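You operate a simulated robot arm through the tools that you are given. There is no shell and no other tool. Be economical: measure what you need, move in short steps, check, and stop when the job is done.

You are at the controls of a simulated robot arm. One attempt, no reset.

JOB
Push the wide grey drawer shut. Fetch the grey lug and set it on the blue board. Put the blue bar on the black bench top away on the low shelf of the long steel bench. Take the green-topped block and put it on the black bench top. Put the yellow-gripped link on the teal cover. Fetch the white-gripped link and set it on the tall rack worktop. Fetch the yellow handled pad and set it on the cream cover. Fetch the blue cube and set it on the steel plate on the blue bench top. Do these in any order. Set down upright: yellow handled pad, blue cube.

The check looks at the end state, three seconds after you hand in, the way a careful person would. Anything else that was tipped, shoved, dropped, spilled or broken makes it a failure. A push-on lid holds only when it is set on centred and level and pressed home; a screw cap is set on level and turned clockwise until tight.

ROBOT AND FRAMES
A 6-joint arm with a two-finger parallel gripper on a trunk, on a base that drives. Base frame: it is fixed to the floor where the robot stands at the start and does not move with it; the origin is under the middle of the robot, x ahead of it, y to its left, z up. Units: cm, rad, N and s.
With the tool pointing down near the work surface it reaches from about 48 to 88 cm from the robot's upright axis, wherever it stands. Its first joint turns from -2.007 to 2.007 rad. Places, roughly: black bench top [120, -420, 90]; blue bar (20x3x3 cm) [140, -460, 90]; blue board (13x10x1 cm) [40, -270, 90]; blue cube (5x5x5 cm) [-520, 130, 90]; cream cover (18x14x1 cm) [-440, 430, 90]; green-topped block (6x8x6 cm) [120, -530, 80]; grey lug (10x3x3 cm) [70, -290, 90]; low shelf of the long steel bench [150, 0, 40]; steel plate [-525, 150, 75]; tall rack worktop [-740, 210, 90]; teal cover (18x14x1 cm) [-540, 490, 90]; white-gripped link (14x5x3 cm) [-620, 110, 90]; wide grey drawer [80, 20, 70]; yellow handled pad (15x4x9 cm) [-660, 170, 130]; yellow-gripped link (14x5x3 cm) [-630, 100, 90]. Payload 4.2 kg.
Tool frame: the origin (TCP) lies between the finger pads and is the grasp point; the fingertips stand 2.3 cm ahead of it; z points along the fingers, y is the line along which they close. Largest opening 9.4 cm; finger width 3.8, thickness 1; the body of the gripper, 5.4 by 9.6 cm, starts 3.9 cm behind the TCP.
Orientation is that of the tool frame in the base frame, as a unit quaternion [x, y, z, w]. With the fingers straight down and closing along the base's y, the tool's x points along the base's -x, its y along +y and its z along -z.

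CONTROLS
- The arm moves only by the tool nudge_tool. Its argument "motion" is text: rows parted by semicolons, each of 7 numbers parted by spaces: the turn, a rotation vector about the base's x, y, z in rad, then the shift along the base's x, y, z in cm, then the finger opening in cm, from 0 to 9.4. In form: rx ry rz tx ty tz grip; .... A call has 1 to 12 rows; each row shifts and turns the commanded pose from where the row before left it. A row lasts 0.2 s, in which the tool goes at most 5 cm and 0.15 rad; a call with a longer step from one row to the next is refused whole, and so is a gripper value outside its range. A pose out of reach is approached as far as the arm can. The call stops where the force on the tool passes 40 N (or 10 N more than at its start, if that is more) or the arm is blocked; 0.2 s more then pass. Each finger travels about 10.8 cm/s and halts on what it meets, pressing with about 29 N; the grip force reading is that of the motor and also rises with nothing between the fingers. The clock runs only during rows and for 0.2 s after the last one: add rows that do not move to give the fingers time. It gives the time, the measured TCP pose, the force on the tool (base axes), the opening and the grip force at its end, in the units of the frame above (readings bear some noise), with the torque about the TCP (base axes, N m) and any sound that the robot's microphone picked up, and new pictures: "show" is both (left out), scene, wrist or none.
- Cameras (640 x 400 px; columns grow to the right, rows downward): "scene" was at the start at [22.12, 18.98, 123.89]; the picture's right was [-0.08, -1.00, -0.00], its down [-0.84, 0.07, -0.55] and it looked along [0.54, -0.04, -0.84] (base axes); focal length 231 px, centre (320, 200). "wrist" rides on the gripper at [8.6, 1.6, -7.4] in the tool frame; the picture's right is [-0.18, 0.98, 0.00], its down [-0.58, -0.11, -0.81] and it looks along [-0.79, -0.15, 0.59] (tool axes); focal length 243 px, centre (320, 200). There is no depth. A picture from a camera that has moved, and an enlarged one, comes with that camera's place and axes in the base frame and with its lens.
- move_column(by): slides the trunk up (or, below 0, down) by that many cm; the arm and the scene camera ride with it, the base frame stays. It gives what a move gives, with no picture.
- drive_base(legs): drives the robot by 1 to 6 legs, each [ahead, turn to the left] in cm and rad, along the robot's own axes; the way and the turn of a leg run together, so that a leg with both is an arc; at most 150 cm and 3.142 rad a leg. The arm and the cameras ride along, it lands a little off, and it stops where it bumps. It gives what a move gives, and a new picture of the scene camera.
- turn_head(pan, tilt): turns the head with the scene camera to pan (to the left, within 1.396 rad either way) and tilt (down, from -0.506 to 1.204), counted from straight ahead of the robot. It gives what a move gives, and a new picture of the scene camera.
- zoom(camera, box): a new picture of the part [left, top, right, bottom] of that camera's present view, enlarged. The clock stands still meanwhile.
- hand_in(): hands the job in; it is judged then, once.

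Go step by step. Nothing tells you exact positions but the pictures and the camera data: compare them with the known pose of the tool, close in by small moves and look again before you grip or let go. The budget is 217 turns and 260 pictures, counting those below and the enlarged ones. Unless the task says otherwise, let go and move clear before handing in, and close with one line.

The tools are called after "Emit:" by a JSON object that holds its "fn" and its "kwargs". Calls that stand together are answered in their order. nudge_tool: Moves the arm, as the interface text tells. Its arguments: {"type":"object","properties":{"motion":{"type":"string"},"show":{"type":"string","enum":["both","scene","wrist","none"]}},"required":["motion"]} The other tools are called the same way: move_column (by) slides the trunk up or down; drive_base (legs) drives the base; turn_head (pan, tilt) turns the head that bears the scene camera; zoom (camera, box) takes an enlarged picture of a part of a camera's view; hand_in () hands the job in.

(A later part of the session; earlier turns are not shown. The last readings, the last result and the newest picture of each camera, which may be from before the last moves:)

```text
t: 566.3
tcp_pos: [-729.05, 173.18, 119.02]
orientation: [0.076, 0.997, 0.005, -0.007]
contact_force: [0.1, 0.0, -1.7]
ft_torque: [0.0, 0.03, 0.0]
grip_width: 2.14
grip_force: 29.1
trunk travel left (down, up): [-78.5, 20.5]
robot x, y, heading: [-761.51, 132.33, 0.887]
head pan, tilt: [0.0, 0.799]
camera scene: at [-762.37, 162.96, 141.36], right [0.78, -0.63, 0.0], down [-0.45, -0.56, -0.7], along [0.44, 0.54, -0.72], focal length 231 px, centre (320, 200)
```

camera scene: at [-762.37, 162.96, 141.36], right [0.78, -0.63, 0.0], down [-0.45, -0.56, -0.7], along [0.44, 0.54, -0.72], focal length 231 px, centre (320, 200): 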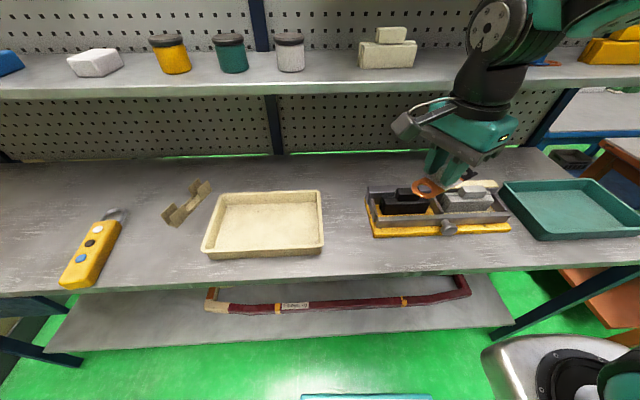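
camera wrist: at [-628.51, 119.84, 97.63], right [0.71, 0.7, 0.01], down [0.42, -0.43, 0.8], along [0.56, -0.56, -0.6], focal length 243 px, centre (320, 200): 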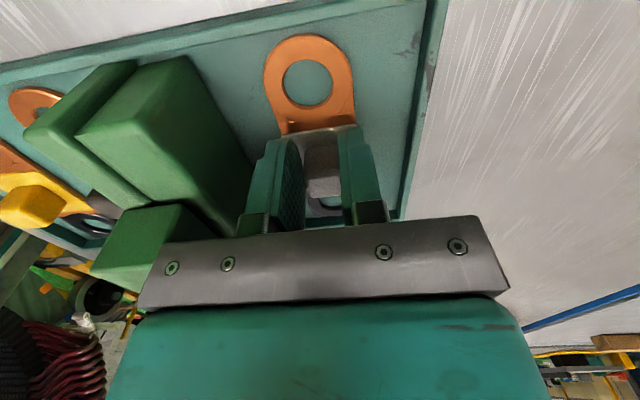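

The gap between tray and fixture is 15 cm wide: lay the link there lengthwise. Rotate and move above it.

Emit:
{"fn": "nudge_tool", "kwargs": {"motion": "0 0 0.133 -0.2 1.5 0 1; 0 0 0.133 -0.2 1.5 0 1; 0 0 0.133 -0.2 1.5 0 1; 0 0 0.133 -0.2 1.5 0 1; 0 0 0.133 -0.2 1.5 0 1; 0 0 0.133 -0.1 1.5 0 1; 0 0 0.133 -0.1 1.5 -3 1; 0 0 0.133 -0.1 1.3 -4 1; 0 0 0 0 0 -4.5 1; 0 0 0 0 0 -4.5 1; 0 0 0 0 0 0 1"}}

```text
t: 568.7
tcp_pos: [-730.39, 184.98, 103.04]
orientation: [-0.44, 0.898, 0.002, -0.008]
contact_force: [-0.5, 0.0, -1.0]
ft_torque: [-0.04, 0.02, 0.0]
grip_width: 2.13
grip_force: 29.1
trunk travel left (down, up): [-78.5, 20.5]
robot x, y, heading: [-762.16, 132.83, 0.895]
head pan, tilt: [0.0, 0.799]
camera scene: at [-762.38, 162.95, 141.36], right [0.78, -0.63, 0.0], down [-0.45, -0.56, -0.7], along [0.44, 0.54, -0.72], focal length 231 px, centre (320, 200)
camera wrist: at [-736.91, 179.14, 110.55], right [-0.66, 0.75, 0.01], down [0.45, 0.4, 0.8], along [0.59, 0.53, -0.6], focal length 243 px, centre (320, 200)
```

scene: 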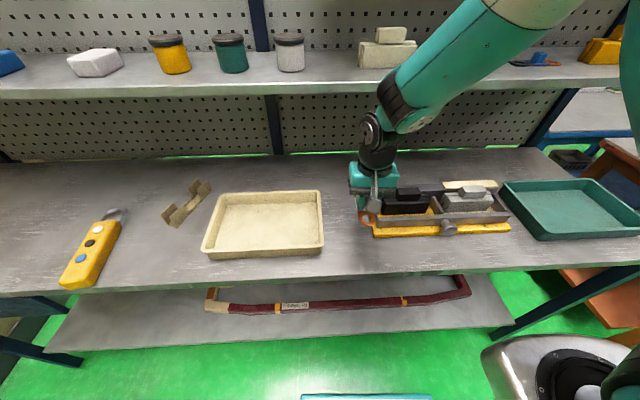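
wrist: 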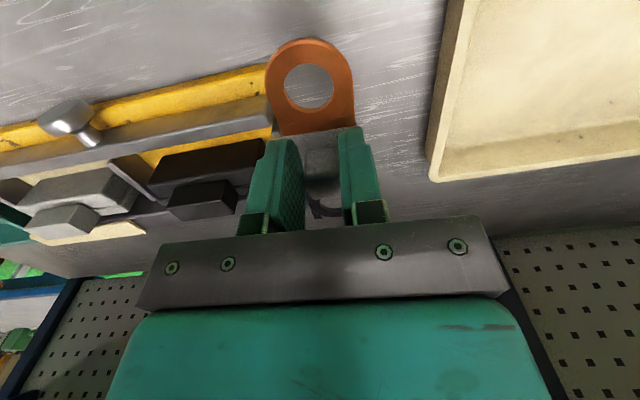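

Shift 2.5 cm left to centre in the gap and lower.

Emit:
{"fn": "nudge_tool", "kwargs": {"motion": "0 0 0 -2 1.5 0 1; 0 0 0 0 0 -4 1; 0 0 0 0 0 -3 1; 0 0 0 0 0 -2 1; 0 0 0 0 0 -1 1; 0 0 0 0 0 -0.5 1; 0 0 0 0 0 -0.5 1; 0 0 0 0 0 -0.4 1; 0 0 0 0 0 -0.4 1; 0 0 0 0 0 -0.4 1; 0 0 0 0 0 -0.4 1; 0 0 0 0 0 -0.4 1", "show": "wrist"}}

```text
t: 571.3
tcp_pos: [-732.18, 186.52, 90.09]
orientation: [-0.44, 0.898, 0.001, -0.007]
contact_force: [-0.5, 0.0, -1.4]
ft_torque: [0.0, 0.03, 0.02]
grip_width: 2.11
grip_force: 28.7
trunk travel left (down, up): [-78.5, 20.5]
robot x, y, heading: [-761.92, 132.79, 0.89]
head pan, tilt: [0.0, 0.799]
camera wrist: at [-738.88, 180.52, 97.58], right [-0.66, 0.75, 0.01], down [0.46, 0.4, 0.8], along [0.59, 0.53, -0.6], focal length 243 px, centre (320, 200)
```

wrist: 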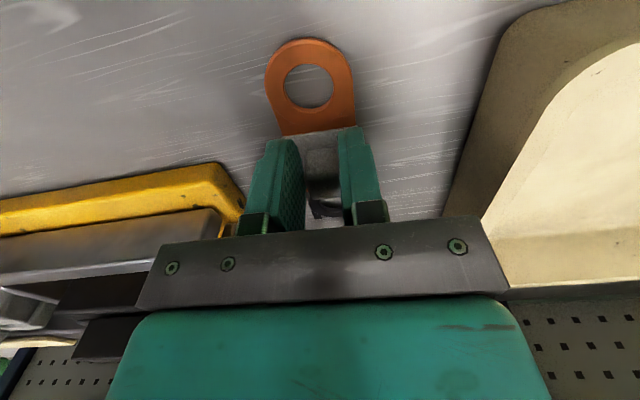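

Emit:
{"fn": "nudge_tool", "kwargs": {"motion": "0 0 0 0 0 -0.3 1; 0 0 0 0 0 -0.3 1; 0 0 0 0 0 -0.3 1; 0 0 0 0 0 -0.3 1; 0 0 0 0 0 -0.3 1; 0 0 0 0 0 -0.3 1; 0 0 0 0 0 -0.3 1; 0 0 0 0 0 -0.3 1; 0 0 0 0 0 0 1", "show": "none"}}

```text
t: 572.3
tcp_pos: [-732.2, 186.61, 89.22]
orientation: [-0.44, 0.898, 0.004, -0.005]
contact_force: [-0.9, -4.2, 23.5]
ft_torque: [-0.32, 0.18, 0.0]
grip_width: 2.14
grip_force: 28.7
trunk travel left (down, up): [-78.5, 20.5]
robot x, y, heading: [-761.59, 132.65, 0.896]
head pan, tilt: [0.0, 0.799]
stopped in row 4: the force on the tool passed its limit at 45 N (the readings are from after the stop); the commanded pose is now the measured one
```

Contact. Release and rise, then check.

Emit:
{"fn": "nudge_tool", "kwargs": {"motion": "0 0 0 0 0 0.2 1; 0 0 0 0 0 0 2.8; 0 0 0 0 0 0 3.8; 0 0 0 0 0 0 3.8; 0 0 0 0 0 3 3.8; 0 0 0 0 0 4.5 3.8; 0 0 0 0 0 4.5 3.8; 0 0 0 0 0 4.5 3.8; 0 0 0 0 0 4.5 3.8; 0 0 0 0 0 4.5 3.8; 0 0 0 0 0 4 3.8; 0 0 0 0 0 0 3.8", "show": "wrist"}}

```text
t: 574.9
tcp_pos: [-732.35, 186.69, 118.73]
orientation: [-0.44, 0.898, 0.004, -0.007]
contact_force: [0.4, -0.6, 0.3]
ft_torque: [-0.01, 0.02, -0.02]
grip_width: 3.84
grip_force: 0.1
trunk travel left (down, up): [-78.5, 20.5]
robot x, y, heading: [-761.78, 132.67, 0.887]
head pan, tilt: [0.0, 0.799]
camera wrist: at [-738.98, 180.65, 126.32], right [-0.66, 0.75, 0.01], down [0.45, 0.39, 0.8], along [0.59, 0.54, -0.6], focal length 243 px, centre (320, 200)
```

wrist: 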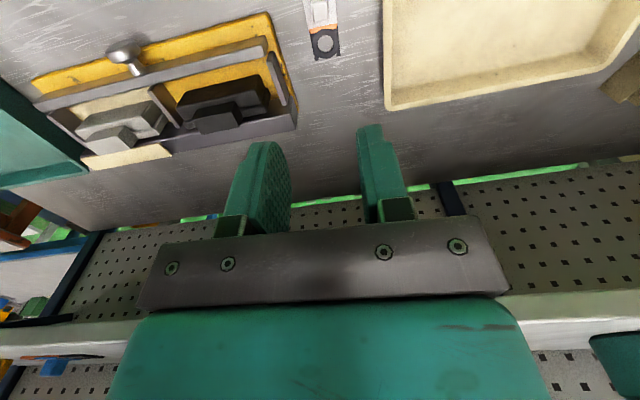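

White-gripped link is on the rack worktop. Next the yellow handled pad on the upper shelf at about (-658,170): raise the trunk, retract, and shift right in front of it.

Emit:
{"fn": "nudge_tool", "kwargs": {"motion": "0 0 0 0.3 -4 0 6; 0 0 0 0.3 -4 0 6; 0 0 0 0.3 -4 0 6; 0 0 0 0.3 -2 0 6", "show": "none"}}

Emit:
{"fn": "move_column", "kwargs": {"by": 20}}

Emit:
{"fn": "drive_base", "kwargs": {"legs": [[-12, 0], [0, -1.545], [57, 0], [0, 1.571], [20, 0]]}}

```text
t: 575.9
tcp_pos: [-731.1, 172.48, 118.81]
orientation: [-0.44, 0.898, 0.003, -0.006]
contact_force: [0.2, 1.8, -0.7]
ft_torque: [0.0, 0.0, 0.0]
grip_width: 5.98
grip_force: 0.0
trunk travel left (down, up): [-78.5, 20.5]
robot x, y, heading: [-761.66, 132.8, 0.89]
head pan, tilt: [0.0, 0.799]
```

```text
t: 578.0
tcp_pos: [-731.08, 172.47, 138.89]
orientation: [-0.441, 0.898, 0.003, -0.006]
contact_force: [1.0, 0.2, -0.1]
ft_torque: [0.0, 0.01, 0.03]
grip_width: 6.0
grip_force: 0.1
trunk travel left (down, up): [-98.5, 0.5]
robot x, y, heading: [-761.75, 132.06, 0.892]
head pan, tilt: [0.0, 0.799]
```

```text
t: 591.0
tcp_pos: [-681.78, 143.97, 138.8]
orientation: [-0.446, 0.895, 0.003, -0.007]
contact_force: [0.0, -0.1, 0.3]
ft_torque: [0.04, -0.02, 0.0]
grip_width: 6.0
grip_force: 0.1
trunk travel left (down, up): [-98.5, 0.5]
robot x, y, heading: [-711.99, 103.5, 0.901]
head pan, tilt: [0.0, 0.799]
camera scene: at [-712.83, 133.95, 161.37], right [0.78, -0.62, 0.0], down [-0.44, -0.56, -0.7], along [0.43, 0.55, -0.72], focal length 231 px, centre (320, 200)
```

scene: 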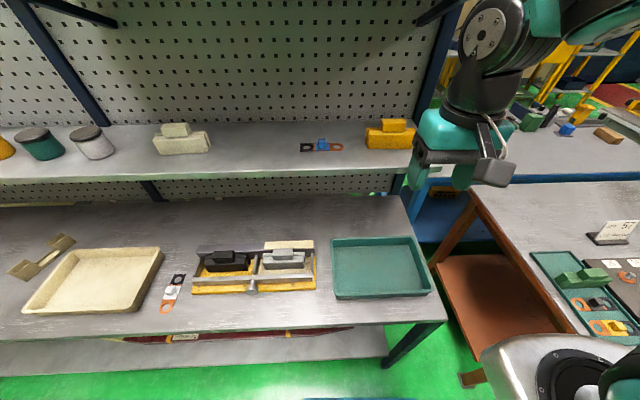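

The pad sits under another shelf. I'll look level to see that upper shelf's height and depth.

Emit:
{"fn": "turn_head", "kwargs": {"pan": -0.1, "tilt": 0.15}}

```text
t: 592.0
tcp_pos: [-681.72, 143.86, 138.81]
orientation: [-0.445, 0.895, 0.004, -0.007]
contact_force: [0.0, -0.6, -0.3]
ft_torque: [0.0, -0.02, 0.0]
grip_width: 5.98
grip_force: 0.0
trunk travel left (down, up): [-98.5, 0.5]
robot x, y, heading: [-711.89, 103.84, 0.902]
head pan, tilt: [-0.099, 0.15]
camera scene: at [-711.37, 134.32, 167.19], right [0.72, -0.7, 0.0], down [-0.1, -0.11, -0.99], along [0.69, 0.71, -0.15], focal length 231 px, centre (320, 200)
```

scene: 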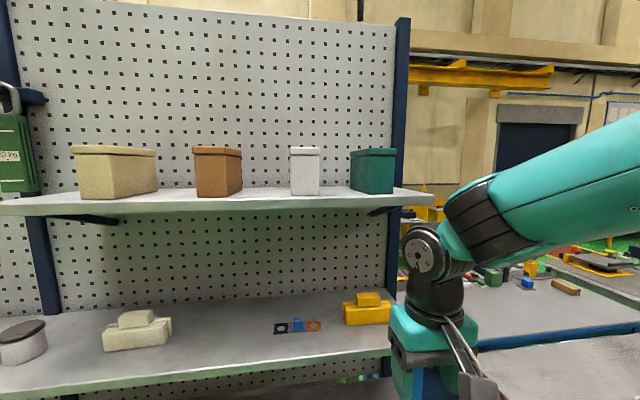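

Emit:
{"fn": "zoom", "kwargs": {"camera": "scene", "box": [320, 270, 420, 350]}}

```text
5.00 times, centred on (370, 310) of scene
camera zoom: at [-711.37, 134.32, 167.19], right [0.72, -0.7, 0.0], down [-0.1, -0.11, -0.99], along [0.69, 0.71, -0.15], focal length 1157 px, centre (70, -350)
```

zoom: 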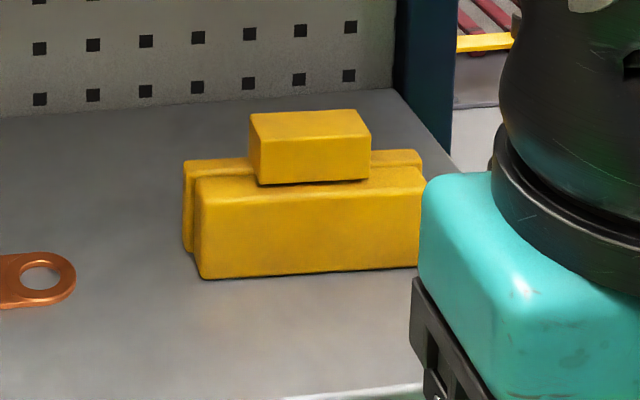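

The pad's handle block (about 6–7 cm long) can be gripped end to end with the tool tilted 55° forward, keeping the wrist in front of the upper shelf. Back off 30 cm and take that pose.

Emit:
{"fn": "drive_base", "kwargs": {"legs": [[-30, 0]]}}

Emit:
{"fn": "nudge_tool", "kwargs": {"motion": "0.108 -0.0836 0 2.6 3.4 -0.4 9.4; 0.108 -0.0836 0 2.6 3.4 -0.4 9.4; 0.108 -0.0836 0 2.6 3.4 -0.4 9.4; 0.108 -0.0836 0 2.6 3.4 -0.4 9.4; 0.108 -0.0836 0 2.6 3.4 -0.4 9.4; 0.108 -0.0836 0 2.6 3.4 -0.4 9.4; 0.108 -0.0836 0 2.6 3.4 -0.4 9.4; 0 0 0 0 0 0 9.4", "show": "wrist"}}

```text
t: 594.0
tcp_pos: [-700.37, 120.38, 138.68]
orientation: [-0.446, 0.895, 0.004, -0.006]
contact_force: [0.1, 0.1, 0.8]
ft_torque: [-0.03, 0.03, 0.0]
grip_width: 5.97
grip_force: 0.0
trunk travel left (down, up): [-98.5, 0.5]
robot x, y, heading: [-730.41, 80.06, 0.899]
head pan, tilt: [-0.099, 0.15]
camera scene: at [-730.02, 110.75, 167.2], right [0.72, -0.69, 0.0], down [-0.1, -0.11, -0.99], along [0.69, 0.71, -0.15], focal length 231 px, centre (320, 200)
```

scene: 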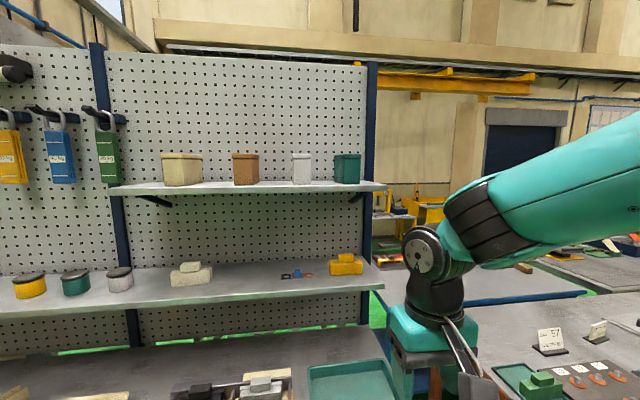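

```text
t: 595.9
tcp_pos: [-682.17, 144.13, 136.01]
orientation: [-0.4, 0.795, 0.204, 0.409]
contact_force: [0.0, 0.0, -0.5]
ft_torque: [0.0, -0.01, 0.0]
grip_width: 9.41
grip_force: 0.1
trunk travel left (down, up): [-98.5, 0.5]
robot x, y, heading: [-730.83, 79.78, 0.901]
head pan, tilt: [-0.099, 0.15]
camera wrist: at [-690.23, 136.13, 133.23], right [-0.72, 0.67, 0.15], down [-0.1, -0.32, 0.94], along [0.68, 0.67, 0.3], focal length 243 px, centre (320, 200)
```

wrist: 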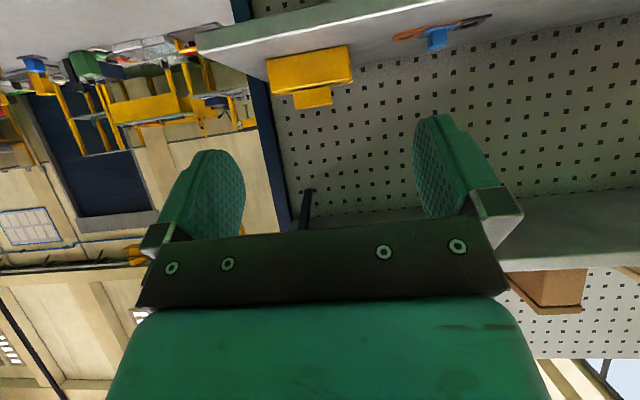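

Good line of sight. Correct lateral offset and height, then drive in 22 cm.

Emit:
{"fn": "nudge_tool", "kwargs": {"motion": "0 0 0 1.9 -1.46 -2 9.4; 0 0 0 0 0 -1.5 9.4; 0 0 0 0 0 0 9.4", "show": "none"}}

Emit:
{"fn": "drive_base", "kwargs": {"legs": [[22, 0]]}}

Emit:
{"fn": "nudge_tool", "kwargs": {"motion": "0 0 0 0 0 0 9.4", "show": "wrist"}}

```text
t: 596.6
tcp_pos: [-680.32, 142.59, 132.54]
orientation: [-0.399, 0.795, 0.204, 0.408]
contact_force: [-0.3, -1.4, -0.1]
ft_torque: [0.01, 0.03, -0.04]
grip_width: 9.4
grip_force: 0.1
trunk travel left (down, up): [-98.5, 0.5]
robot x, y, heading: [-730.65, 80.04, 0.9]
head pan, tilt: [-0.099, 0.15]
```

```text
t: 598.4
tcp_pos: [-666.48, 160.11, 132.62]
orientation: [-0.4, 0.795, 0.203, 0.408]
contact_force: [0.3, 0.0, 0.1]
ft_torque: [-0.02, -0.04, -0.02]
grip_width: 9.39
grip_force: 0.1
trunk travel left (down, up): [-98.5, 0.5]
robot x, y, heading: [-716.8, 97.34, 0.903]
head pan, tilt: [-0.099, 0.15]
camera scene: at [-716.24, 128.21, 167.2], right [0.72, -0.69, 0.0], down [-0.1, -0.11, -0.99], along [0.69, 0.71, -0.15], focal length 231 px, centre (320, 200)
```

scene: 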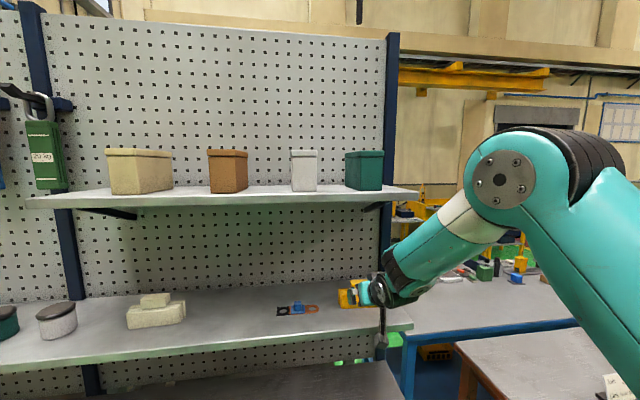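

```text
t: 598.8
tcp_pos: [-666.57, 160.05, 132.57]
orientation: [-0.399, 0.795, 0.203, 0.409]
contact_force: [-0.4, -0.4, -0.6]
ft_torque: [0.02, 0.02, 0.0]
grip_width: 9.4
grip_force: 0.0
trunk travel left (down, up): [-98.5, 0.5]
robot x, y, heading: [-716.94, 97.43, 0.906]
head pan, tilt: [-0.099, 0.15]
camera wrist: at [-674.56, 152.13, 129.82], right [-0.72, 0.67, 0.15], down [-0.1, -0.32, 0.94], along [0.68, 0.67, 0.3], focal length 243 px, centre (320, 200)
```

wrist: 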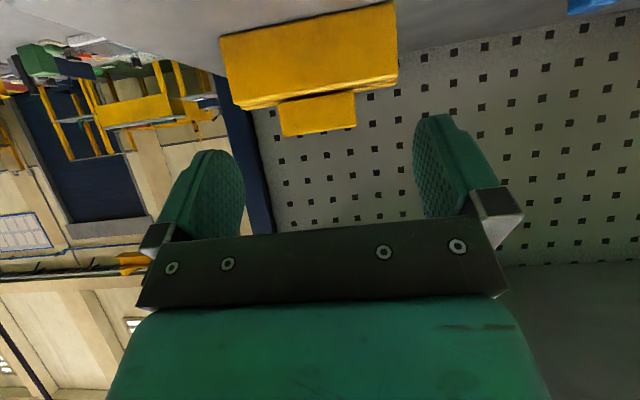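

Alignment is good. Lower 1.4 cm and ease in 8.4 cm around the handle.

Emit:
{"fn": "nudge_tool", "kwargs": {"motion": "0 0 0 0 0 -1.4 9.4; 0 0 0 1.3 1.65 0 9.4; 0 0 0 1.3 1.65 0 9.4; 0 0 0 1.3 1.65 0 9.4; 0 0 0 1.2 1.65 0 9.4; 0 0 0 0 0 0 9.4", "show": "wrist"}}

```text
t: 600.1
tcp_pos: [-661.39, 166.84, 131.27]
orientation: [-0.399, 0.795, 0.203, 0.409]
contact_force: [0.5, 0.0, 0.2]
ft_torque: [0.01, 0.01, 0.01]
grip_width: 9.39
grip_force: 0.0
trunk travel left (down, up): [-98.5, 0.5]
robot x, y, heading: [-716.66, 97.51, 0.907]
head pan, tilt: [-0.099, 0.15]
camera wrist: at [-669.39, 158.72, 128.5], right [-0.72, 0.67, 0.15], down [-0.1, -0.32, 0.94], along [0.68, 0.67, 0.3], focal length 243 px, centre (320, 200)
```

wrist: 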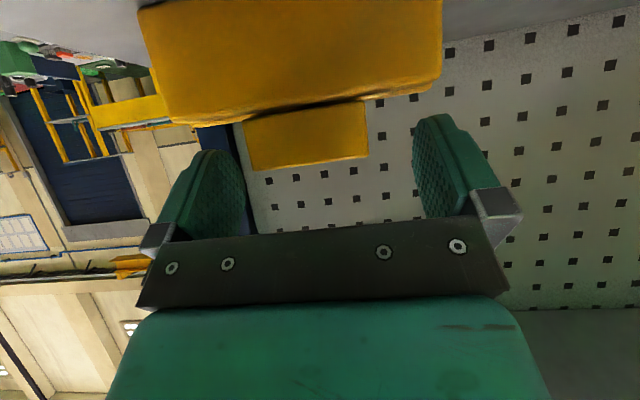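

Slight lateral correction and 2 cm more, then close.

Emit:
{"fn": "nudge_tool", "kwargs": {"motion": "0 0 0 0.5 -0.45 0 9.4; 0 0 0 0.7 0.9 0 9.4; 0 0 0 0.55 0.7 0 9.4; 0 0 0 0 0 0 8; 0 0 0 0 0 0 6; 0 0 0 0 0 0 4.5; 0 0 0 0 0 0 4.5; 0 0 0 0 0 0 4.5", "show": "wrist"}}

```text
t: 602.0
tcp_pos: [-659.59, 167.89, 131.08]
orientation: [-0.4, 0.795, 0.204, 0.408]
contact_force: [0.3, -0.1, -0.7]
ft_torque: [0.12, 0.17, -0.09]
grip_width: 6.44
grip_force: 28.5
trunk travel left (down, up): [-98.5, 0.5]
robot x, y, heading: [-716.56, 97.48, 0.904]
head pan, tilt: [-0.099, 0.15]
camera wrist: at [-667.65, 159.89, 128.42], right [-0.72, 0.67, 0.15], down [-0.1, -0.32, 0.94], along [0.68, 0.67, 0.3], focal length 243 px, centre (320, 200)
```

wrist: 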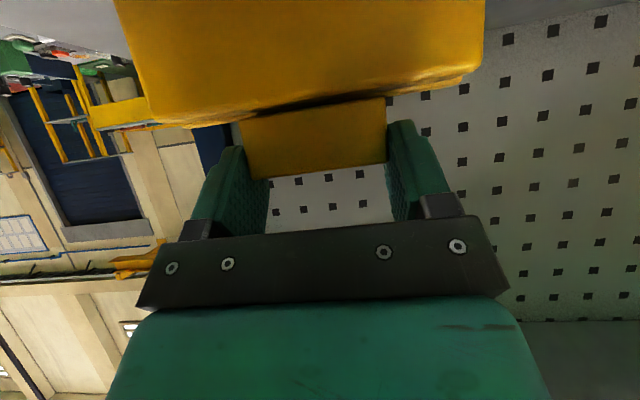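

Gripped at 6.4 cm. Lift 2 cm gently and check.

Emit:
{"fn": "nudge_tool", "kwargs": {"motion": "0 0 0 0 0 0.5 4.5; 0 0 0 0 0 0.7 4.5; 0 0 0 0 0 0.8 4.5; 0 0 0 0 0 0 4.5", "show": "wrist"}}

```text
t: 603.0
tcp_pos: [-659.5, 167.84, 133.1]
orientation: [-0.4, 0.795, 0.204, 0.409]
contact_force: [-0.2, -0.1, -4.7]
ft_torque: [-0.05, 0.03, -0.02]
grip_width: 6.39
grip_force: 29.0
trunk travel left (down, up): [-98.5, 0.5]
robot x, y, heading: [-717.14, 97.17, 0.901]
head pan, tilt: [-0.099, 0.15]
camera wrist: at [-667.63, 159.85, 130.39], right [-0.72, 0.67, 0.15], down [-0.1, -0.32, 0.94], along [0.68, 0.67, 0.3], focal length 243 px, centre (320, 200)
```

wrist: 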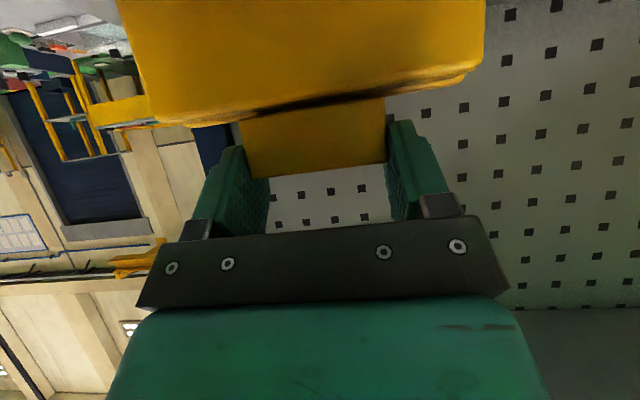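

Held firmly (about 0.5 kg). Back straight out from under the shelf, pull in slightly, then start the return.

Emit:
{"fn": "drive_base", "kwargs": {"legs": [[-55, 0]]}}

Emit:
{"fn": "nudge_tool", "kwargs": {"motion": "0 0 0 -2 -2.6 0.5 4.5; 0 0 0 -2 -2.6 0.5 4.5; 0 0 0 -2 -2.6 0.5 4.5; 0 0 0 -1.5 -2 0.5 4.5", "show": "none"}}

```text
t: 606.1
tcp_pos: [-693.53, 124.22, 133.07]
orientation: [-0.398, 0.796, 0.203, 0.409]
contact_force: [1.2, -0.7, -3.0]
ft_torque: [0.0, 0.03, -0.02]
grip_width: 6.37
grip_force: 29.3
trunk travel left (down, up): [-98.5, 0.5]
robot x, y, heading: [-751.08, 53.91, 0.894]
head pan, tilt: [-0.099, 0.15]
camera scene: at [-750.42, 84.95, 167.19], right [0.72, -0.7, 0.0], down [-0.1, -0.11, -0.99], along [0.69, 0.71, -0.15], focal length 231 px, centre (320, 200)
```

scene: 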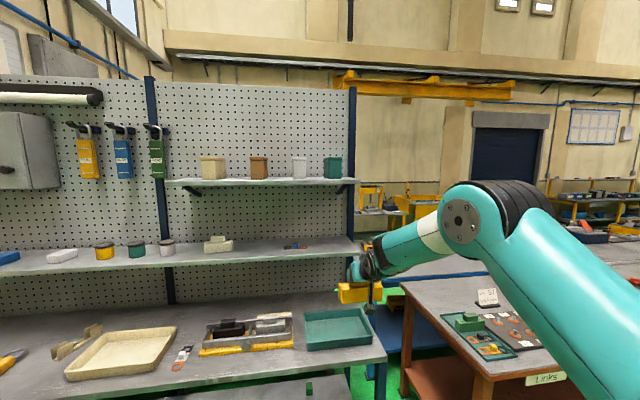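

```text
t: 607.1
tcp_pos: [-701.19, 114.45, 135.02]
orientation: [-0.397, 0.796, 0.202, 0.409]
contact_force: [0.7, -0.4, -4.3]
ft_torque: [-0.07, 0.05, -0.02]
grip_width: 6.38
grip_force: 29.0
trunk travel left (down, up): [-98.5, 0.5]
robot x, y, heading: [-751.19, 54.07, 0.898]
head pan, tilt: [-0.099, 0.15]
```

Drive back along the lane to the walkway.

Emit:
{"fn": "drive_base", "kwargs": {"legs": [[0, -1.0555], [112, 0], [0, -0.5], [150, 0], [150, 0], [150, 0]]}}

```text
t: 638.0
tcp_pos: [-232.91, -299.03, 135.08]
orientation: [0.292, 0.841, -0.151, 0.43]
contact_force: [-0.2, -0.6, -4.5]
ft_torque: [0.03, 0.04, 0.01]
grip_width: 6.39
grip_force: 29.0
trunk travel left (down, up): [-98.5, 0.5]
robot x, y, heading: [-291.69, -247.58, -0.7]
head pan, tilt: [-0.099, 0.15]
camera scene: at [-261.34, -249.05, 167.2], right [-0.72, -0.7, 0.0], down [-0.1, 0.11, -0.99], along [0.69, -0.71, -0.15], focal length 231 px, centre (320, 200)
```

scene: 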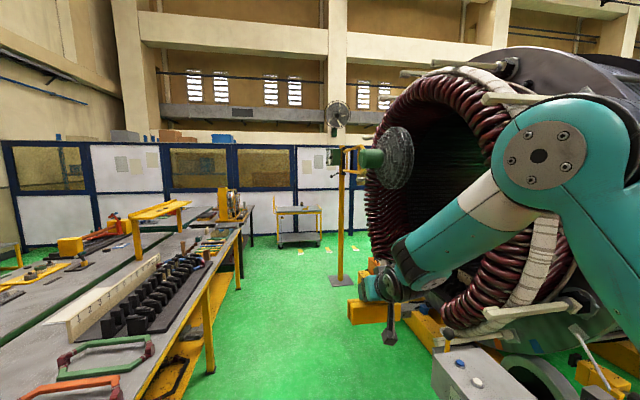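

Emit:
{"fn": "drive_base", "kwargs": {"legs": [[0, 1.613], [150, 0], [125, 0], [0, 1.571], [150, 0], [150, 0]]}}

```text
t: 673.2
tcp_pos: [-421.1, 201.28, 134.94]
orientation: [0.846, -0.276, -0.433, -0.143]
contact_force: [-0.7, -0.5, -3.9]
ft_torque: [-0.01, -0.06, 0.0]
grip_width: 6.37
grip_force: 28.7
trunk travel left (down, up): [-98.5, 0.5]
robot x, y, heading: [-359.89, 151.94, 2.483]
head pan, tilt: [-0.099, 0.15]
camera scene: at [-390.94, 152.48, 167.2], right [0.69, 0.73, 0.0], down [0.11, -0.1, -0.99], along [-0.72, 0.68, -0.15], focal length 231 px, centre (320, 200)
```

scene: 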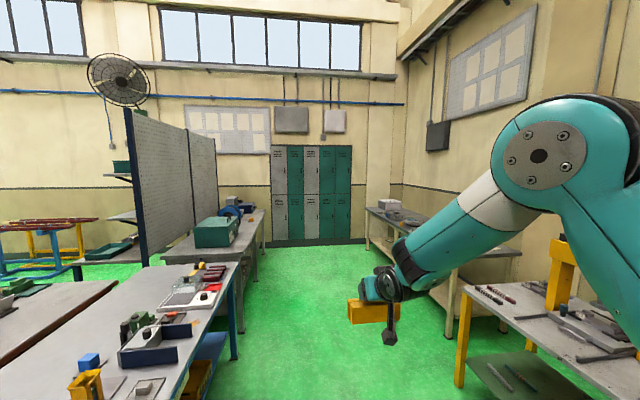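

Emit:
{"fn": "drive_base", "kwargs": {"legs": [[150, 0], [78, 0], [0, -1.571]]}}

Emit:
{"fn": "turn_head", "kwargs": {"pan": 0.15, "tilt": 0.55}}

```text
t: 688.2
tcp_pos: [-492.6, 352.58, 135.03]
orientation: [-0.408, 0.791, 0.207, 0.406]
contact_force: [0.1, -1.4, -4.5]
ft_torque: [-0.04, 0.04, 0.0]
grip_width: 6.37
grip_force: 29.0
trunk travel left (down, up): [-98.5, 0.5]
robot x, y, heading: [-541.2, 290.59, 0.925]
head pan, tilt: [-0.099, 0.15]
camera scene: at [-541.11, 321.68, 167.19], right [0.73, -0.68, 0.0], down [-0.1, -0.11, -0.99], along [0.67, 0.73, -0.15], focal length 231 px, centre (320, 200)
```

scene: 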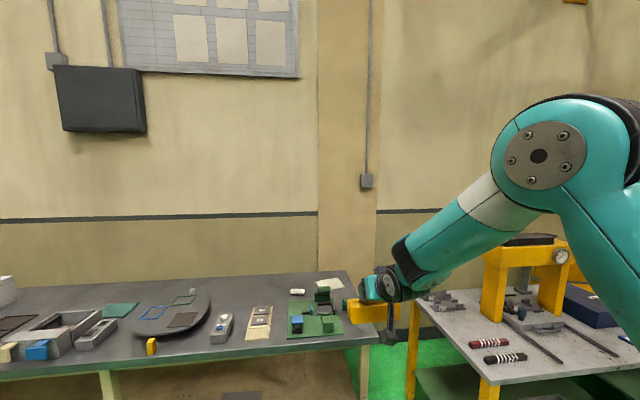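

```text
t: 689.1
tcp_pos: [-492.47, 352.38, 134.95]
orientation: [-0.408, 0.791, 0.208, 0.405]
contact_force: [-0.8, 0.4, -4.3]
ft_torque: [-0.06, 0.02, 0.02]
grip_width: 6.38
grip_force: 29.4
trunk travel left (down, up): [-98.5, 0.5]
robot x, y, heading: [-540.83, 290.8, 0.924]
head pan, tilt: [0.15, 0.55]
camera scene: at [-543.12, 322.76, 163.51], right [0.88, -0.48, 0.0], down [-0.25, -0.46, -0.85], along [0.41, 0.75, -0.52], focal length 231 px, centre (320, 200)
```

scene: 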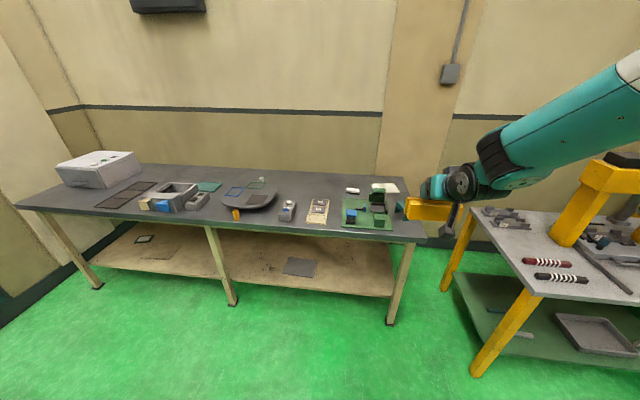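

Both covers are on the grey table: cream at the right rear, teal further left. Zoom on the cream cover's surroundings.

Emit:
{"fn": "zoom", "kwargs": {"camera": "scene", "box": [320, 165, 430, 240]}}

```text
5.33 times, centred on (375, 202) of scene
camera zoom: at [-543.12, 322.76, 163.51], right [0.88, -0.48, 0.0], down [-0.25, -0.46, -0.85], along [0.41, 0.75, -0.52], focal length 1234 px, centre (27, 187)
```

zoom: 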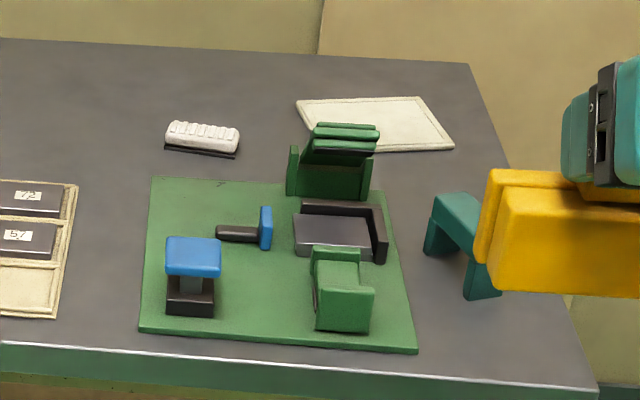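

The cream cover's centre is about (-438,423) with a green rack just in front of its left part, so I'll yaw the tool to come in from the right-front. Drive 60 cm closer and yaw.

Emit:
{"fn": "drive_base", "kwargs": {"legs": [[60, 0]]}}

Emit:
{"fn": "nudge_tool", "kwargs": {"motion": "0 0 0.13 0 0 0 4.5; 0 0 0.13 0 0 0 4.5; 0 0 0.13 0 0 0 4.5; 0 0 0.13 0 0 0 4.5; 0 0 0.13 0 0 0 4.5; 0 0 0 0 0 0 4.5", "show": "none"}}

```text
t: 692.5
tcp_pos: [-456.39, 400.05, 135.03]
orientation: [-0.407, 0.792, 0.207, 0.406]
contact_force: [-0.4, -0.6, -3.9]
ft_torque: [-0.01, 0.02, 0.0]
grip_width: 6.35
grip_force: 29.3
trunk travel left (down, up): [-98.5, 0.5]
robot x, y, heading: [-504.88, 338.52, 0.921]
head pan, tilt: [0.15, 0.55]
camera scene: at [-506.97, 370.45, 163.5], right [0.88, -0.48, 0.0], down [-0.25, -0.46, -0.85], along [0.41, 0.75, -0.52], focal length 231 px, centre (320, 200)
```

scene: 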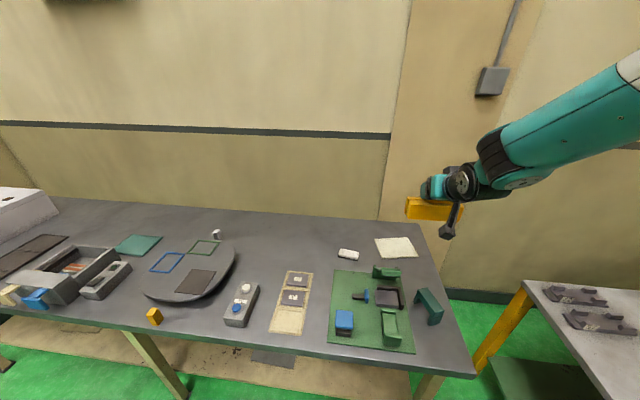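

```text
t: 693.9
tcp_pos: [-456.49, 399.97, 135.01]
orientation: [0.639, -0.619, -0.327, -0.319]
contact_force: [-0.2, 0.3, -4.8]
ft_torque: [-0.03, 0.01, -0.03]
grip_width: 6.38
grip_force: 29.4
trunk travel left (down, up): [-98.5, 0.5]
robot x, y, heading: [-504.95, 338.63, 0.919]
head pan, tilt: [0.15, 0.55]
```

Advance over the cover at height, then lower the trunk.

Emit:
{"fn": "drive_base", "kwargs": {"legs": [[18, 0]]}}

Emit:
{"fn": "nudge_tool", "kwargs": {"motion": "0 0 0 2.5 2.9 0 4.5; 0 0 0 2.6 2.9 0 4.5; 0 0 0 2.6 3 0 4.5; 0 0 0 0 0 0 4.5", "show": "none"}}

Emit:
{"fn": "move_column", "kwargs": {"by": -26}}

Emit:
{"fn": "turn_head", "kwargs": {"pan": -0.1, "tilt": 0.6}}

```text
t: 695.4
tcp_pos: [-445.56, 414.47, 135.06]
orientation: [0.639, -0.619, -0.327, -0.318]
contact_force: [1.0, -1.0, -3.5]
ft_torque: [-0.07, 0.01, -0.03]
grip_width: 6.43
grip_force: 28.8
trunk travel left (down, up): [-98.5, 0.5]
robot x, y, heading: [-494.21, 352.8, 0.919]
head pan, tilt: [0.15, 0.55]
camera scene: at [-496.14, 384.81, 163.5], right [0.88, -0.48, 0.0], down [-0.25, -0.46, -0.85], along [0.41, 0.75, -0.52], focal length 231 px, centre (320, 200)
```

scene: 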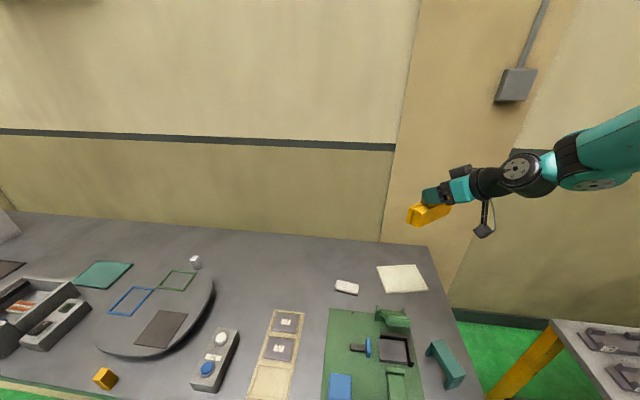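

```text
t: 696.4
tcp_pos: [-437.92, 423.4, 134.88]
orientation: [0.639, -0.619, -0.326, -0.318]
contact_force: [0.5, 0.2, -4.5]
ft_torque: [-0.08, -0.02, 0.03]
grip_width: 6.39
grip_force: 29.3
trunk travel left (down, up): [-98.5, 0.5]
robot x, y, heading: [-494.09, 352.88, 0.923]
head pan, tilt: [0.15, 0.55]
```

```text
t: 699.0
tcp_pos: [-437.87, 423.35, 108.87]
orientation: [0.639, -0.619, -0.326, -0.319]
contact_force: [0.0, -0.4, -4.0]
ft_torque: [-0.07, 0.0, 0.02]
grip_width: 6.38
grip_force: 28.7
trunk travel left (down, up): [-72.5, 26.5]
robot x, y, heading: [-493.9, 352.87, 0.926]
head pan, tilt: [0.15, 0.55]
```

```text
t: 699.8
tcp_pos: [-437.85, 423.4, 108.97]
orientation: [0.639, -0.619, -0.327, -0.318]
contact_force: [-0.3, -0.7, -4.1]
ft_torque: [-0.02, 0.01, 0.02]
grip_width: 6.39
grip_force: 28.9
trunk travel left (down, up): [-72.5, 26.5]
robot x, y, heading: [-494.1, 352.98, 0.926]
head pan, tilt: [-0.099, 0.6]
camera scene: at [-494.41, 383.43, 137.05], right [0.73, -0.68, 0.0], down [-0.38, -0.41, -0.83], along [0.56, 0.61, -0.56], focal length 231 px, centre (320, 200)
```

scene: 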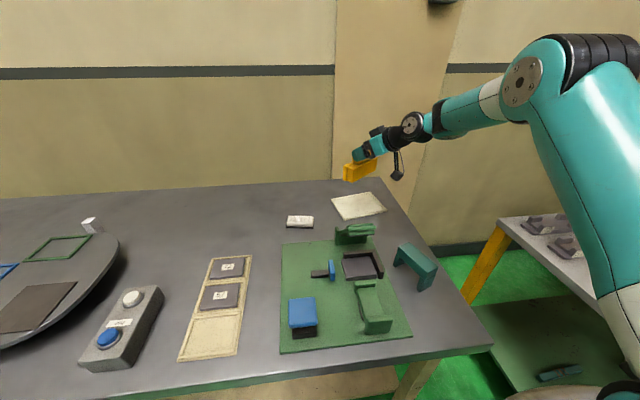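

The pad is above the cover. Lower toward it.

Emit:
{"fn": "nudge_tool", "kwargs": {"motion": "0 0 0 0.3 0.2 -3 4.5; 0 0 0 0 0 -3 4.5; 0 0 0 0 0 -3 4.5; 0 0 0 0 0 0 4.5", "show": "none"}}

Emit:
{"fn": "zoom", "kwargs": {"camera": "scene", "box": [290, 120, 450, 270]}}

```text
t: 700.8
tcp_pos: [-437.7, 423.59, 99.87]
orientation: [0.639, -0.619, -0.326, -0.318]
contact_force: [-0.3, 0.3, -4.4]
ft_torque: [-0.05, -0.03, 0.01]
grip_width: 6.38
grip_force: 29.0
trunk travel left (down, up): [-72.5, 26.5]
robot x, y, heading: [-494.14, 352.73, 0.927]
head pan, tilt: [-0.099, 0.6]
```

```text
2.67 times, centred on (370, 195) of scene
camera zoom: at [-494.41, 383.42, 137.05], right [0.73, -0.68, 0.0], down [-0.38, -0.41, -0.82], along [0.56, 0.61, -0.57], focal length 617 px, centre (187, 213)
```

zoom: 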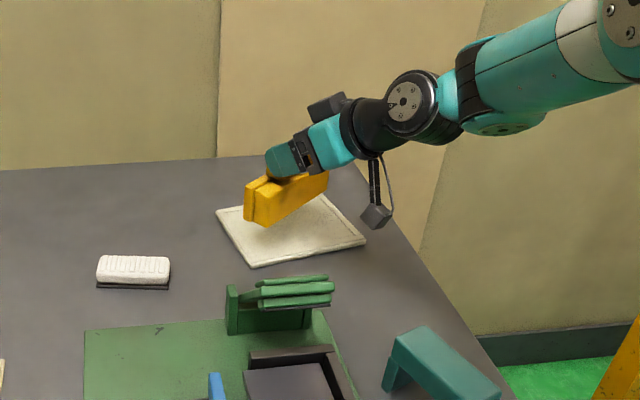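

Well centred. Lower to contact.

Emit:
{"fn": "nudge_tool", "kwargs": {"motion": "0 0 0 0 0 -1.2 4.5; 0 0 0 0 0 -0.6 4.5; 0 0 0 0 0 -0.4 4.5; 0 0 0 0 0 -0.3 4.5; 0 0 0 0 0 -0.3 4.5; 0 0 0 0 0 -0.3 4.5; 0 0 0 0 0 -0.3 4.5; 0 0 0 0 0 -0.3 4.5; 0 0 0 0 0 -0.3 4.5; 0 0 0 0 0 -0.3 4.5; 0 0 0 0 0 -0.3 4.5; 0 0 0 0 0 -0.3 4.5", "show": "none"}}

```text
t: 703.4
tcp_pos: [-437.63, 423.66, 95.55]
orientation: [0.638, -0.617, -0.328, -0.324]
contact_force: [0.8, -1.6, 23.3]
ft_torque: [0.07, 0.68, 0.21]
grip_width: 6.39
grip_force: 29.0
trunk travel left (down, up): [-72.5, 26.5]
robot x, y, heading: [-494.35, 353.04, 0.919]
head pan, tilt: [-0.099, 0.6]
```

Contact. Open and withdraw along the tool axis.

Emit:
{"fn": "nudge_tool", "kwargs": {"motion": "0 0 0 0 0 0.2 4.5; 0 0 0 0 0 0 7; 0 0 0 0 0 0 9.2; 0 0 0 0 0 0 9.2; 0 0 0 0 -0.8 0.6 9.2; 0 0 0 0 -1.2 1 9.2; 0 0 0 0 -1.6 1.2 9.2; 0 0 0 0 -2 1.6 9.2; 0 0 0 0 -2 2 9.2; 0 0 0 0 -2 3 9.2", "show": "none"}}

Emit:
{"fn": "zoom", "kwargs": {"camera": "scene", "box": [290, 120, 450, 270]}}

```text
t: 705.6
tcp_pos: [-437.5, 413.98, 104.7]
orientation: [0.639, -0.619, -0.326, -0.318]
contact_force: [0.3, 1.1, -0.1]
ft_torque: [0.03, 0.03, 0.04]
grip_width: 9.19
grip_force: 0.1
trunk travel left (down, up): [-72.5, 26.5]
robot x, y, heading: [-493.85, 353.16, 0.924]
head pan, tilt: [-0.099, 0.6]
```

```text
2.67 times, centred on (370, 195) of scene
camera zoom: at [-494.39, 383.44, 137.04], right [0.73, -0.68, 0.0], down [-0.38, -0.41, -0.82], along [0.56, 0.61, -0.57], focal length 617 px, centre (187, 213)
```

zoom: 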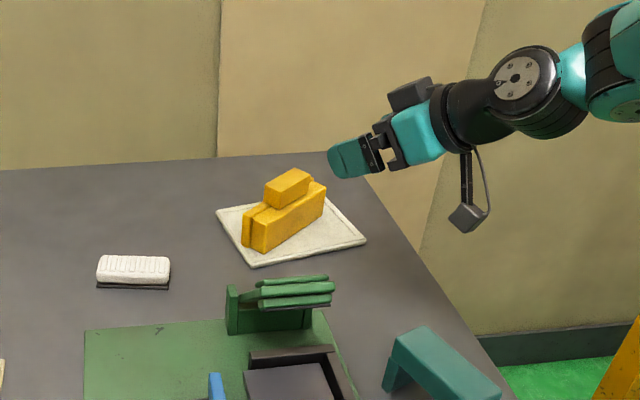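

The pad stands upright on the cream cover. Rise, back out, and restore the carrying pose.

Emit:
{"fn": "move_column", "kwargs": {"by": 18}}

Emit:
{"fn": "drive_base", "kwargs": {"legs": [[-68, 0]]}}

Emit:
{"fn": "nudge_tool", "kwargs": {"motion": "-0.136 0 0 -0.8 -1 0 4; -0.136 0 0 -0.8 -1 0 4; -0.136 0 0 -0.8 -1 0 4; -0.136 0 0 -0.8 -1 0 4; -0.136 0 0 -0.8 -1 0 4; -0.136 0 0 -0.8 -1 0 4; -0.136 0 0 -0.8 -1 0 4; 0 0 -0.13 -1.5 -1.5 0 4; 0 0 -0.13 -1.5 -1.5 0 4; 0 0 -0.13 -1.5 -1.5 0 4; 0 0 -0.13 -1.5 -1.5 0 4; 0 0 -0.13 -1.5 -1.5 0 4", "show": "none"}}

```text
t: 707.6
tcp_pos: [-437.62, 413.91, 122.66]
orientation: [0.639, -0.619, -0.327, -0.319]
contact_force: [0.7, 0.2, 0.2]
ft_torque: [0.0, 0.0, 0.03]
grip_width: 9.18
grip_force: 0.1
trunk travel left (down, up): [-90.5, 8.5]
robot x, y, heading: [-493.79, 353.3, 0.925]
head pan, tilt: [-0.099, 0.6]
```

```text
t: 711.3
tcp_pos: [-478.62, 360.24, 122.61]
orientation: [0.643, -0.616, -0.328, -0.317]
contact_force: [1.2, 0.3, -0.5]
ft_torque: [-0.04, -0.02, -0.03]
grip_width: 9.21
grip_force: 0.0
trunk travel left (down, up): [-90.5, 8.5]
robot x, y, heading: [-534.42, 298.84, 0.928]
head pan, tilt: [-0.099, 0.6]
camera scene: at [-535.29, 329.19, 155.05], right [0.74, -0.67, 0.0], down [-0.38, -0.42, -0.82], along [0.56, 0.61, -0.57], focal length 231 px, centre (320, 200)
```

scene: 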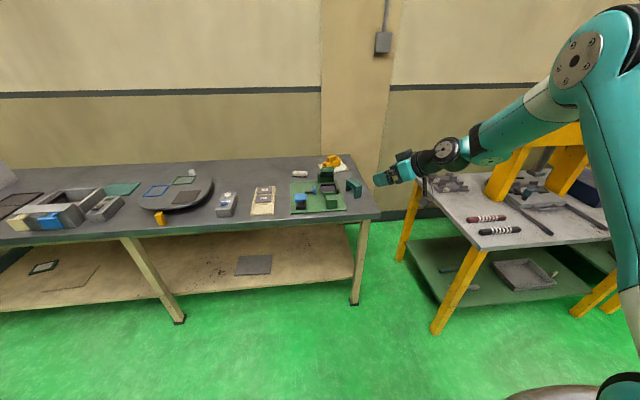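

```text
t: 713.9
tcp_pos: [-491.79, 345.85, 122.56]
orientation: [-0.454, 0.891, 0.012, -0.009]
contact_force: [0.0, -0.1, -0.3]
ft_torque: [-0.01, -0.01, 0.04]
grip_width: 4.01
grip_force: 0.0
trunk travel left (down, up): [-90.5, 8.5]
robot x, y, heading: [-534.31, 298.79, 0.937]
head pan, tilt: [-0.099, 0.6]
```

Head back for the yellow-gripped link.

Emit:
{"fn": "drive_base", "kwargs": {"legs": [[0, -1.594], [150, 0], [150, 0], [150, 0], [76, 0], [0, -1.571]]}}

```text
t: 746.6
tcp_pos: [-165.47, -66.24, 122.59]
orientation: [0.896, 0.444, 0.009, 0.012]
contact_force: [-0.8, -0.3, 0.5]
ft_torque: [-0.01, 0.0, 0.02]
grip_width: 3.99
grip_force: 0.0
trunk travel left (down, up): [-90.5, 8.5]
robot x, y, heading: [-121.58, -20.2, -2.241]
head pan, tilt: [-0.099, 0.6]
camera scene: at [-121.85, -50.71, 155.05], right [-0.72, 0.69, 0.0], down [0.39, 0.41, -0.83], along [-0.57, -0.6, -0.56], focal length 231 px, centre (320, 200)
```

scene: 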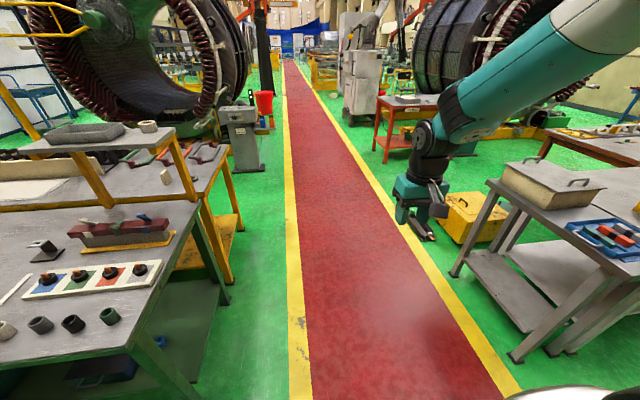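

Emit:
{"fn": "drive_base", "kwargs": {"legs": [[150, 0], [121, 0], [0, -1.545], [150, 0], [150, 0], [140, 0]]}}

```text
t: 784.0
tcp_pos: [-689.63, 65.97, 122.58]
orientation: [0.955, -0.295, -0.001, 0.015]
contact_force: [-0.5, -0.2, -0.1]
ft_torque: [0.04, -0.03, 0.02]
grip_width: 3.99
grip_force: 0.0
trunk travel left (down, up): [-90.5, 8.5]
robot x, y, heading: [-641.07, 24.87, 2.532]
head pan, tilt: [-0.099, 0.6]
camera scene: at [-671.94, 23.18, 155.05], right [0.65, 0.76, 0.0], down [0.43, -0.37, -0.83], along [-0.62, 0.54, -0.56], focal length 231 px, centre (320, 200)
```

scene: 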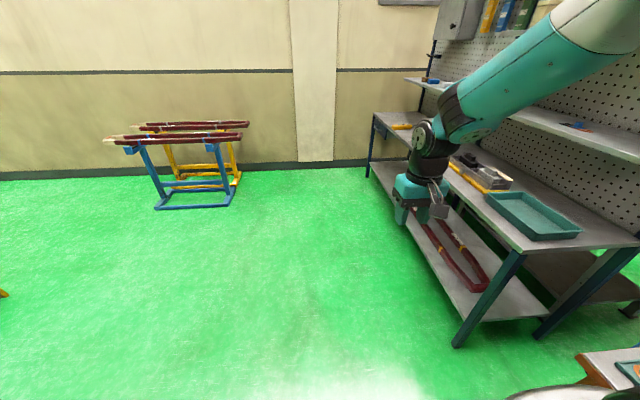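

Emit:
{"fn": "turn_head", "kwargs": {"pan": 0, "tilt": 0.8}}

Emit:
{"fn": "drive_base", "kwargs": {"legs": [[32, 0], [0, -1.615], [8, 0]]}}

```text
t: 784.8
tcp_pos: [-689.74, 66.0, 122.68]
orientation: [0.955, -0.295, -0.001, 0.015]
contact_force: [-0.2, -0.4, 0.3]
ft_torque: [0.0, 0.01, -0.01]
grip_width: 3.98
grip_force: 0.2
trunk travel left (down, up): [-90.5, 8.5]
robot x, y, heading: [-641.24, 24.25, 2.529]
head pan, tilt: [0.0, 0.799]
camera scene: at [-671.86, 22.05, 153.37], right [0.58, 0.82, 0.0], down [0.59, -0.41, -0.7], along [-0.57, 0.4, -0.72], focal length 231 px, centre (320, 200)
```

scene: 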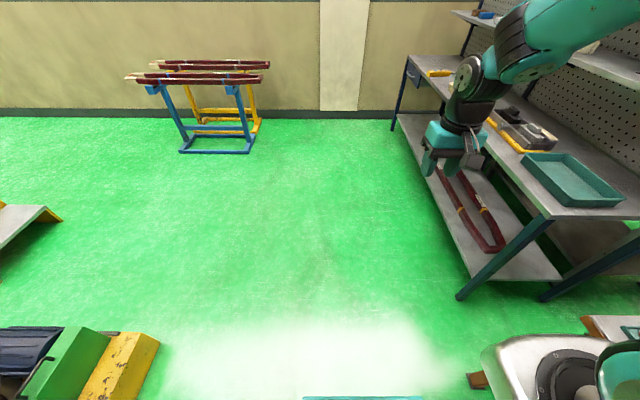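

```text
t: 791.5
tcp_pos: [-620.23, 96.33, 122.71]
orientation: [-0.456, 0.89, 0.011, -0.008]
contact_force: [0.1, -0.5, 0.0]
ft_torque: [0.01, -0.03, 0.0]
grip_width: 4.0
grip_force: 0.0
trunk travel left (down, up): [-90.5, 8.5]
robot x, y, heading: [-662.68, 49.33, 0.938]
head pan, tilt: [0.0, 0.799]
camera scene: at [-664.73, 79.62, 153.37], right [0.8, -0.59, 0.0], down [-0.43, -0.58, -0.7], along [0.41, 0.56, -0.72], focal length 231 px, centre (320, 200)
```

scene: 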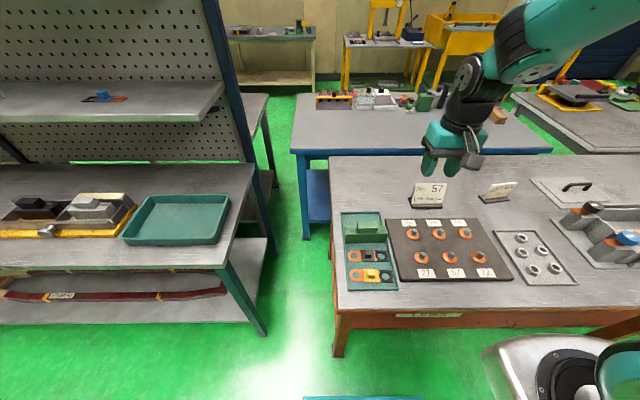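

Back at the tray. Move over the yellow grip at about (-634,96.5).

Emit:
{"fn": "nudge_tool", "kwargs": {"motion": "-0.012 -0.024 -0.04 -3.5 0 0 5; 0 0 0 -3.5 0.1 0 5; 0 0 0 -3.5 0.1 0 5; 0 0 0 -3.5 0 0 5; 0 0 0 0 0 -4.5 5; 0 0 0 0 0 -4.5 5; 0 0 0 0 0 -4.5 5; 0 0 0 0 0 -4 5; 0 0 0 0 0 0 5", "show": "wrist"}}

```text
t: 793.5
tcp_pos: [-634.4, 96.56, 104.98]
orientation: [-0.438, 0.899, 0.002, -0.001]
contact_force: [0.7, -1.0, 0.0]
ft_torque: [0.01, 0.06, -0.03]
grip_width: 5.0
grip_force: 0.1
trunk travel left (down, up): [-90.5, 8.5]
robot x, y, heading: [-662.87, 49.11, 0.933]
head pan, tilt: [0.0, 0.799]
camera wrist: at [-641.04, 90.6, 112.47], right [-0.66, 0.75, 0.0], down [0.45, 0.39, 0.81], along [0.6, 0.53, -0.59], focal length 243 px, centre (320, 200)
```

wrist: 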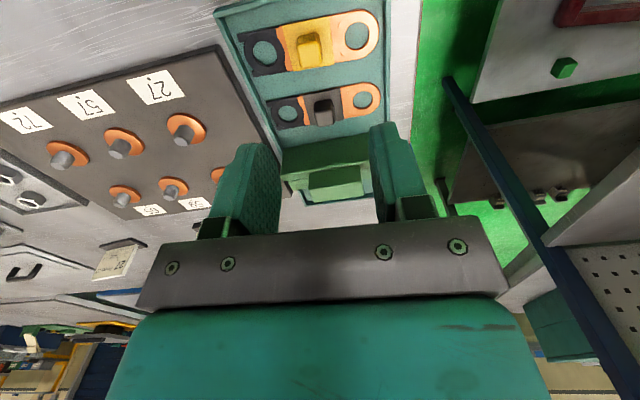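

Aligned; shift slightly, descend and grip.

Emit:
{"fn": "nudge_tool", "kwargs": {"motion": "0 0 0 0.6 -0.6 -4 5; 0 0 0 0 0 -4.5 5; 0 0 0 0 0 -3.5 5; 0 0 0 0 0 -1.8 5; 0 0 0 0 0 -0.8 5; 0 0 0 0 0 0 4; 0 0 0 0 0 0 2; 0 0 0 0 0 0 1; 0 0 0 0 0 0 1", "show": "wrist"}}

```text
t: 795.5
tcp_pos: [-633.68, 95.97, 90.55]
orientation: [-0.438, 0.899, 0.003, -0.001]
contact_force: [0.0, -0.2, -0.4]
ft_torque: [-0.03, 0.02, 0.01]
grip_width: 2.16
grip_force: 29.2
trunk travel left (down, up): [-90.5, 8.5]
robot x, y, heading: [-662.68, 49.03, 0.935]
head pan, tilt: [0.0, 0.799]
camera wrist: at [-640.31, 90.08, 97.96], right [-0.66, 0.75, 0.0], down [0.45, 0.39, 0.81], along [0.6, 0.53, -0.59], focal length 243 px, centre (320, 200)
```

wrist: 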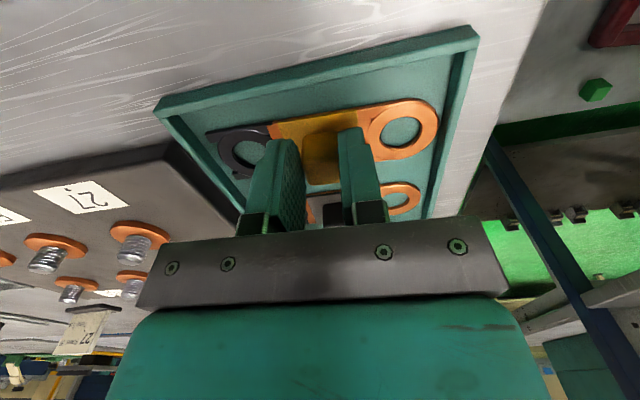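

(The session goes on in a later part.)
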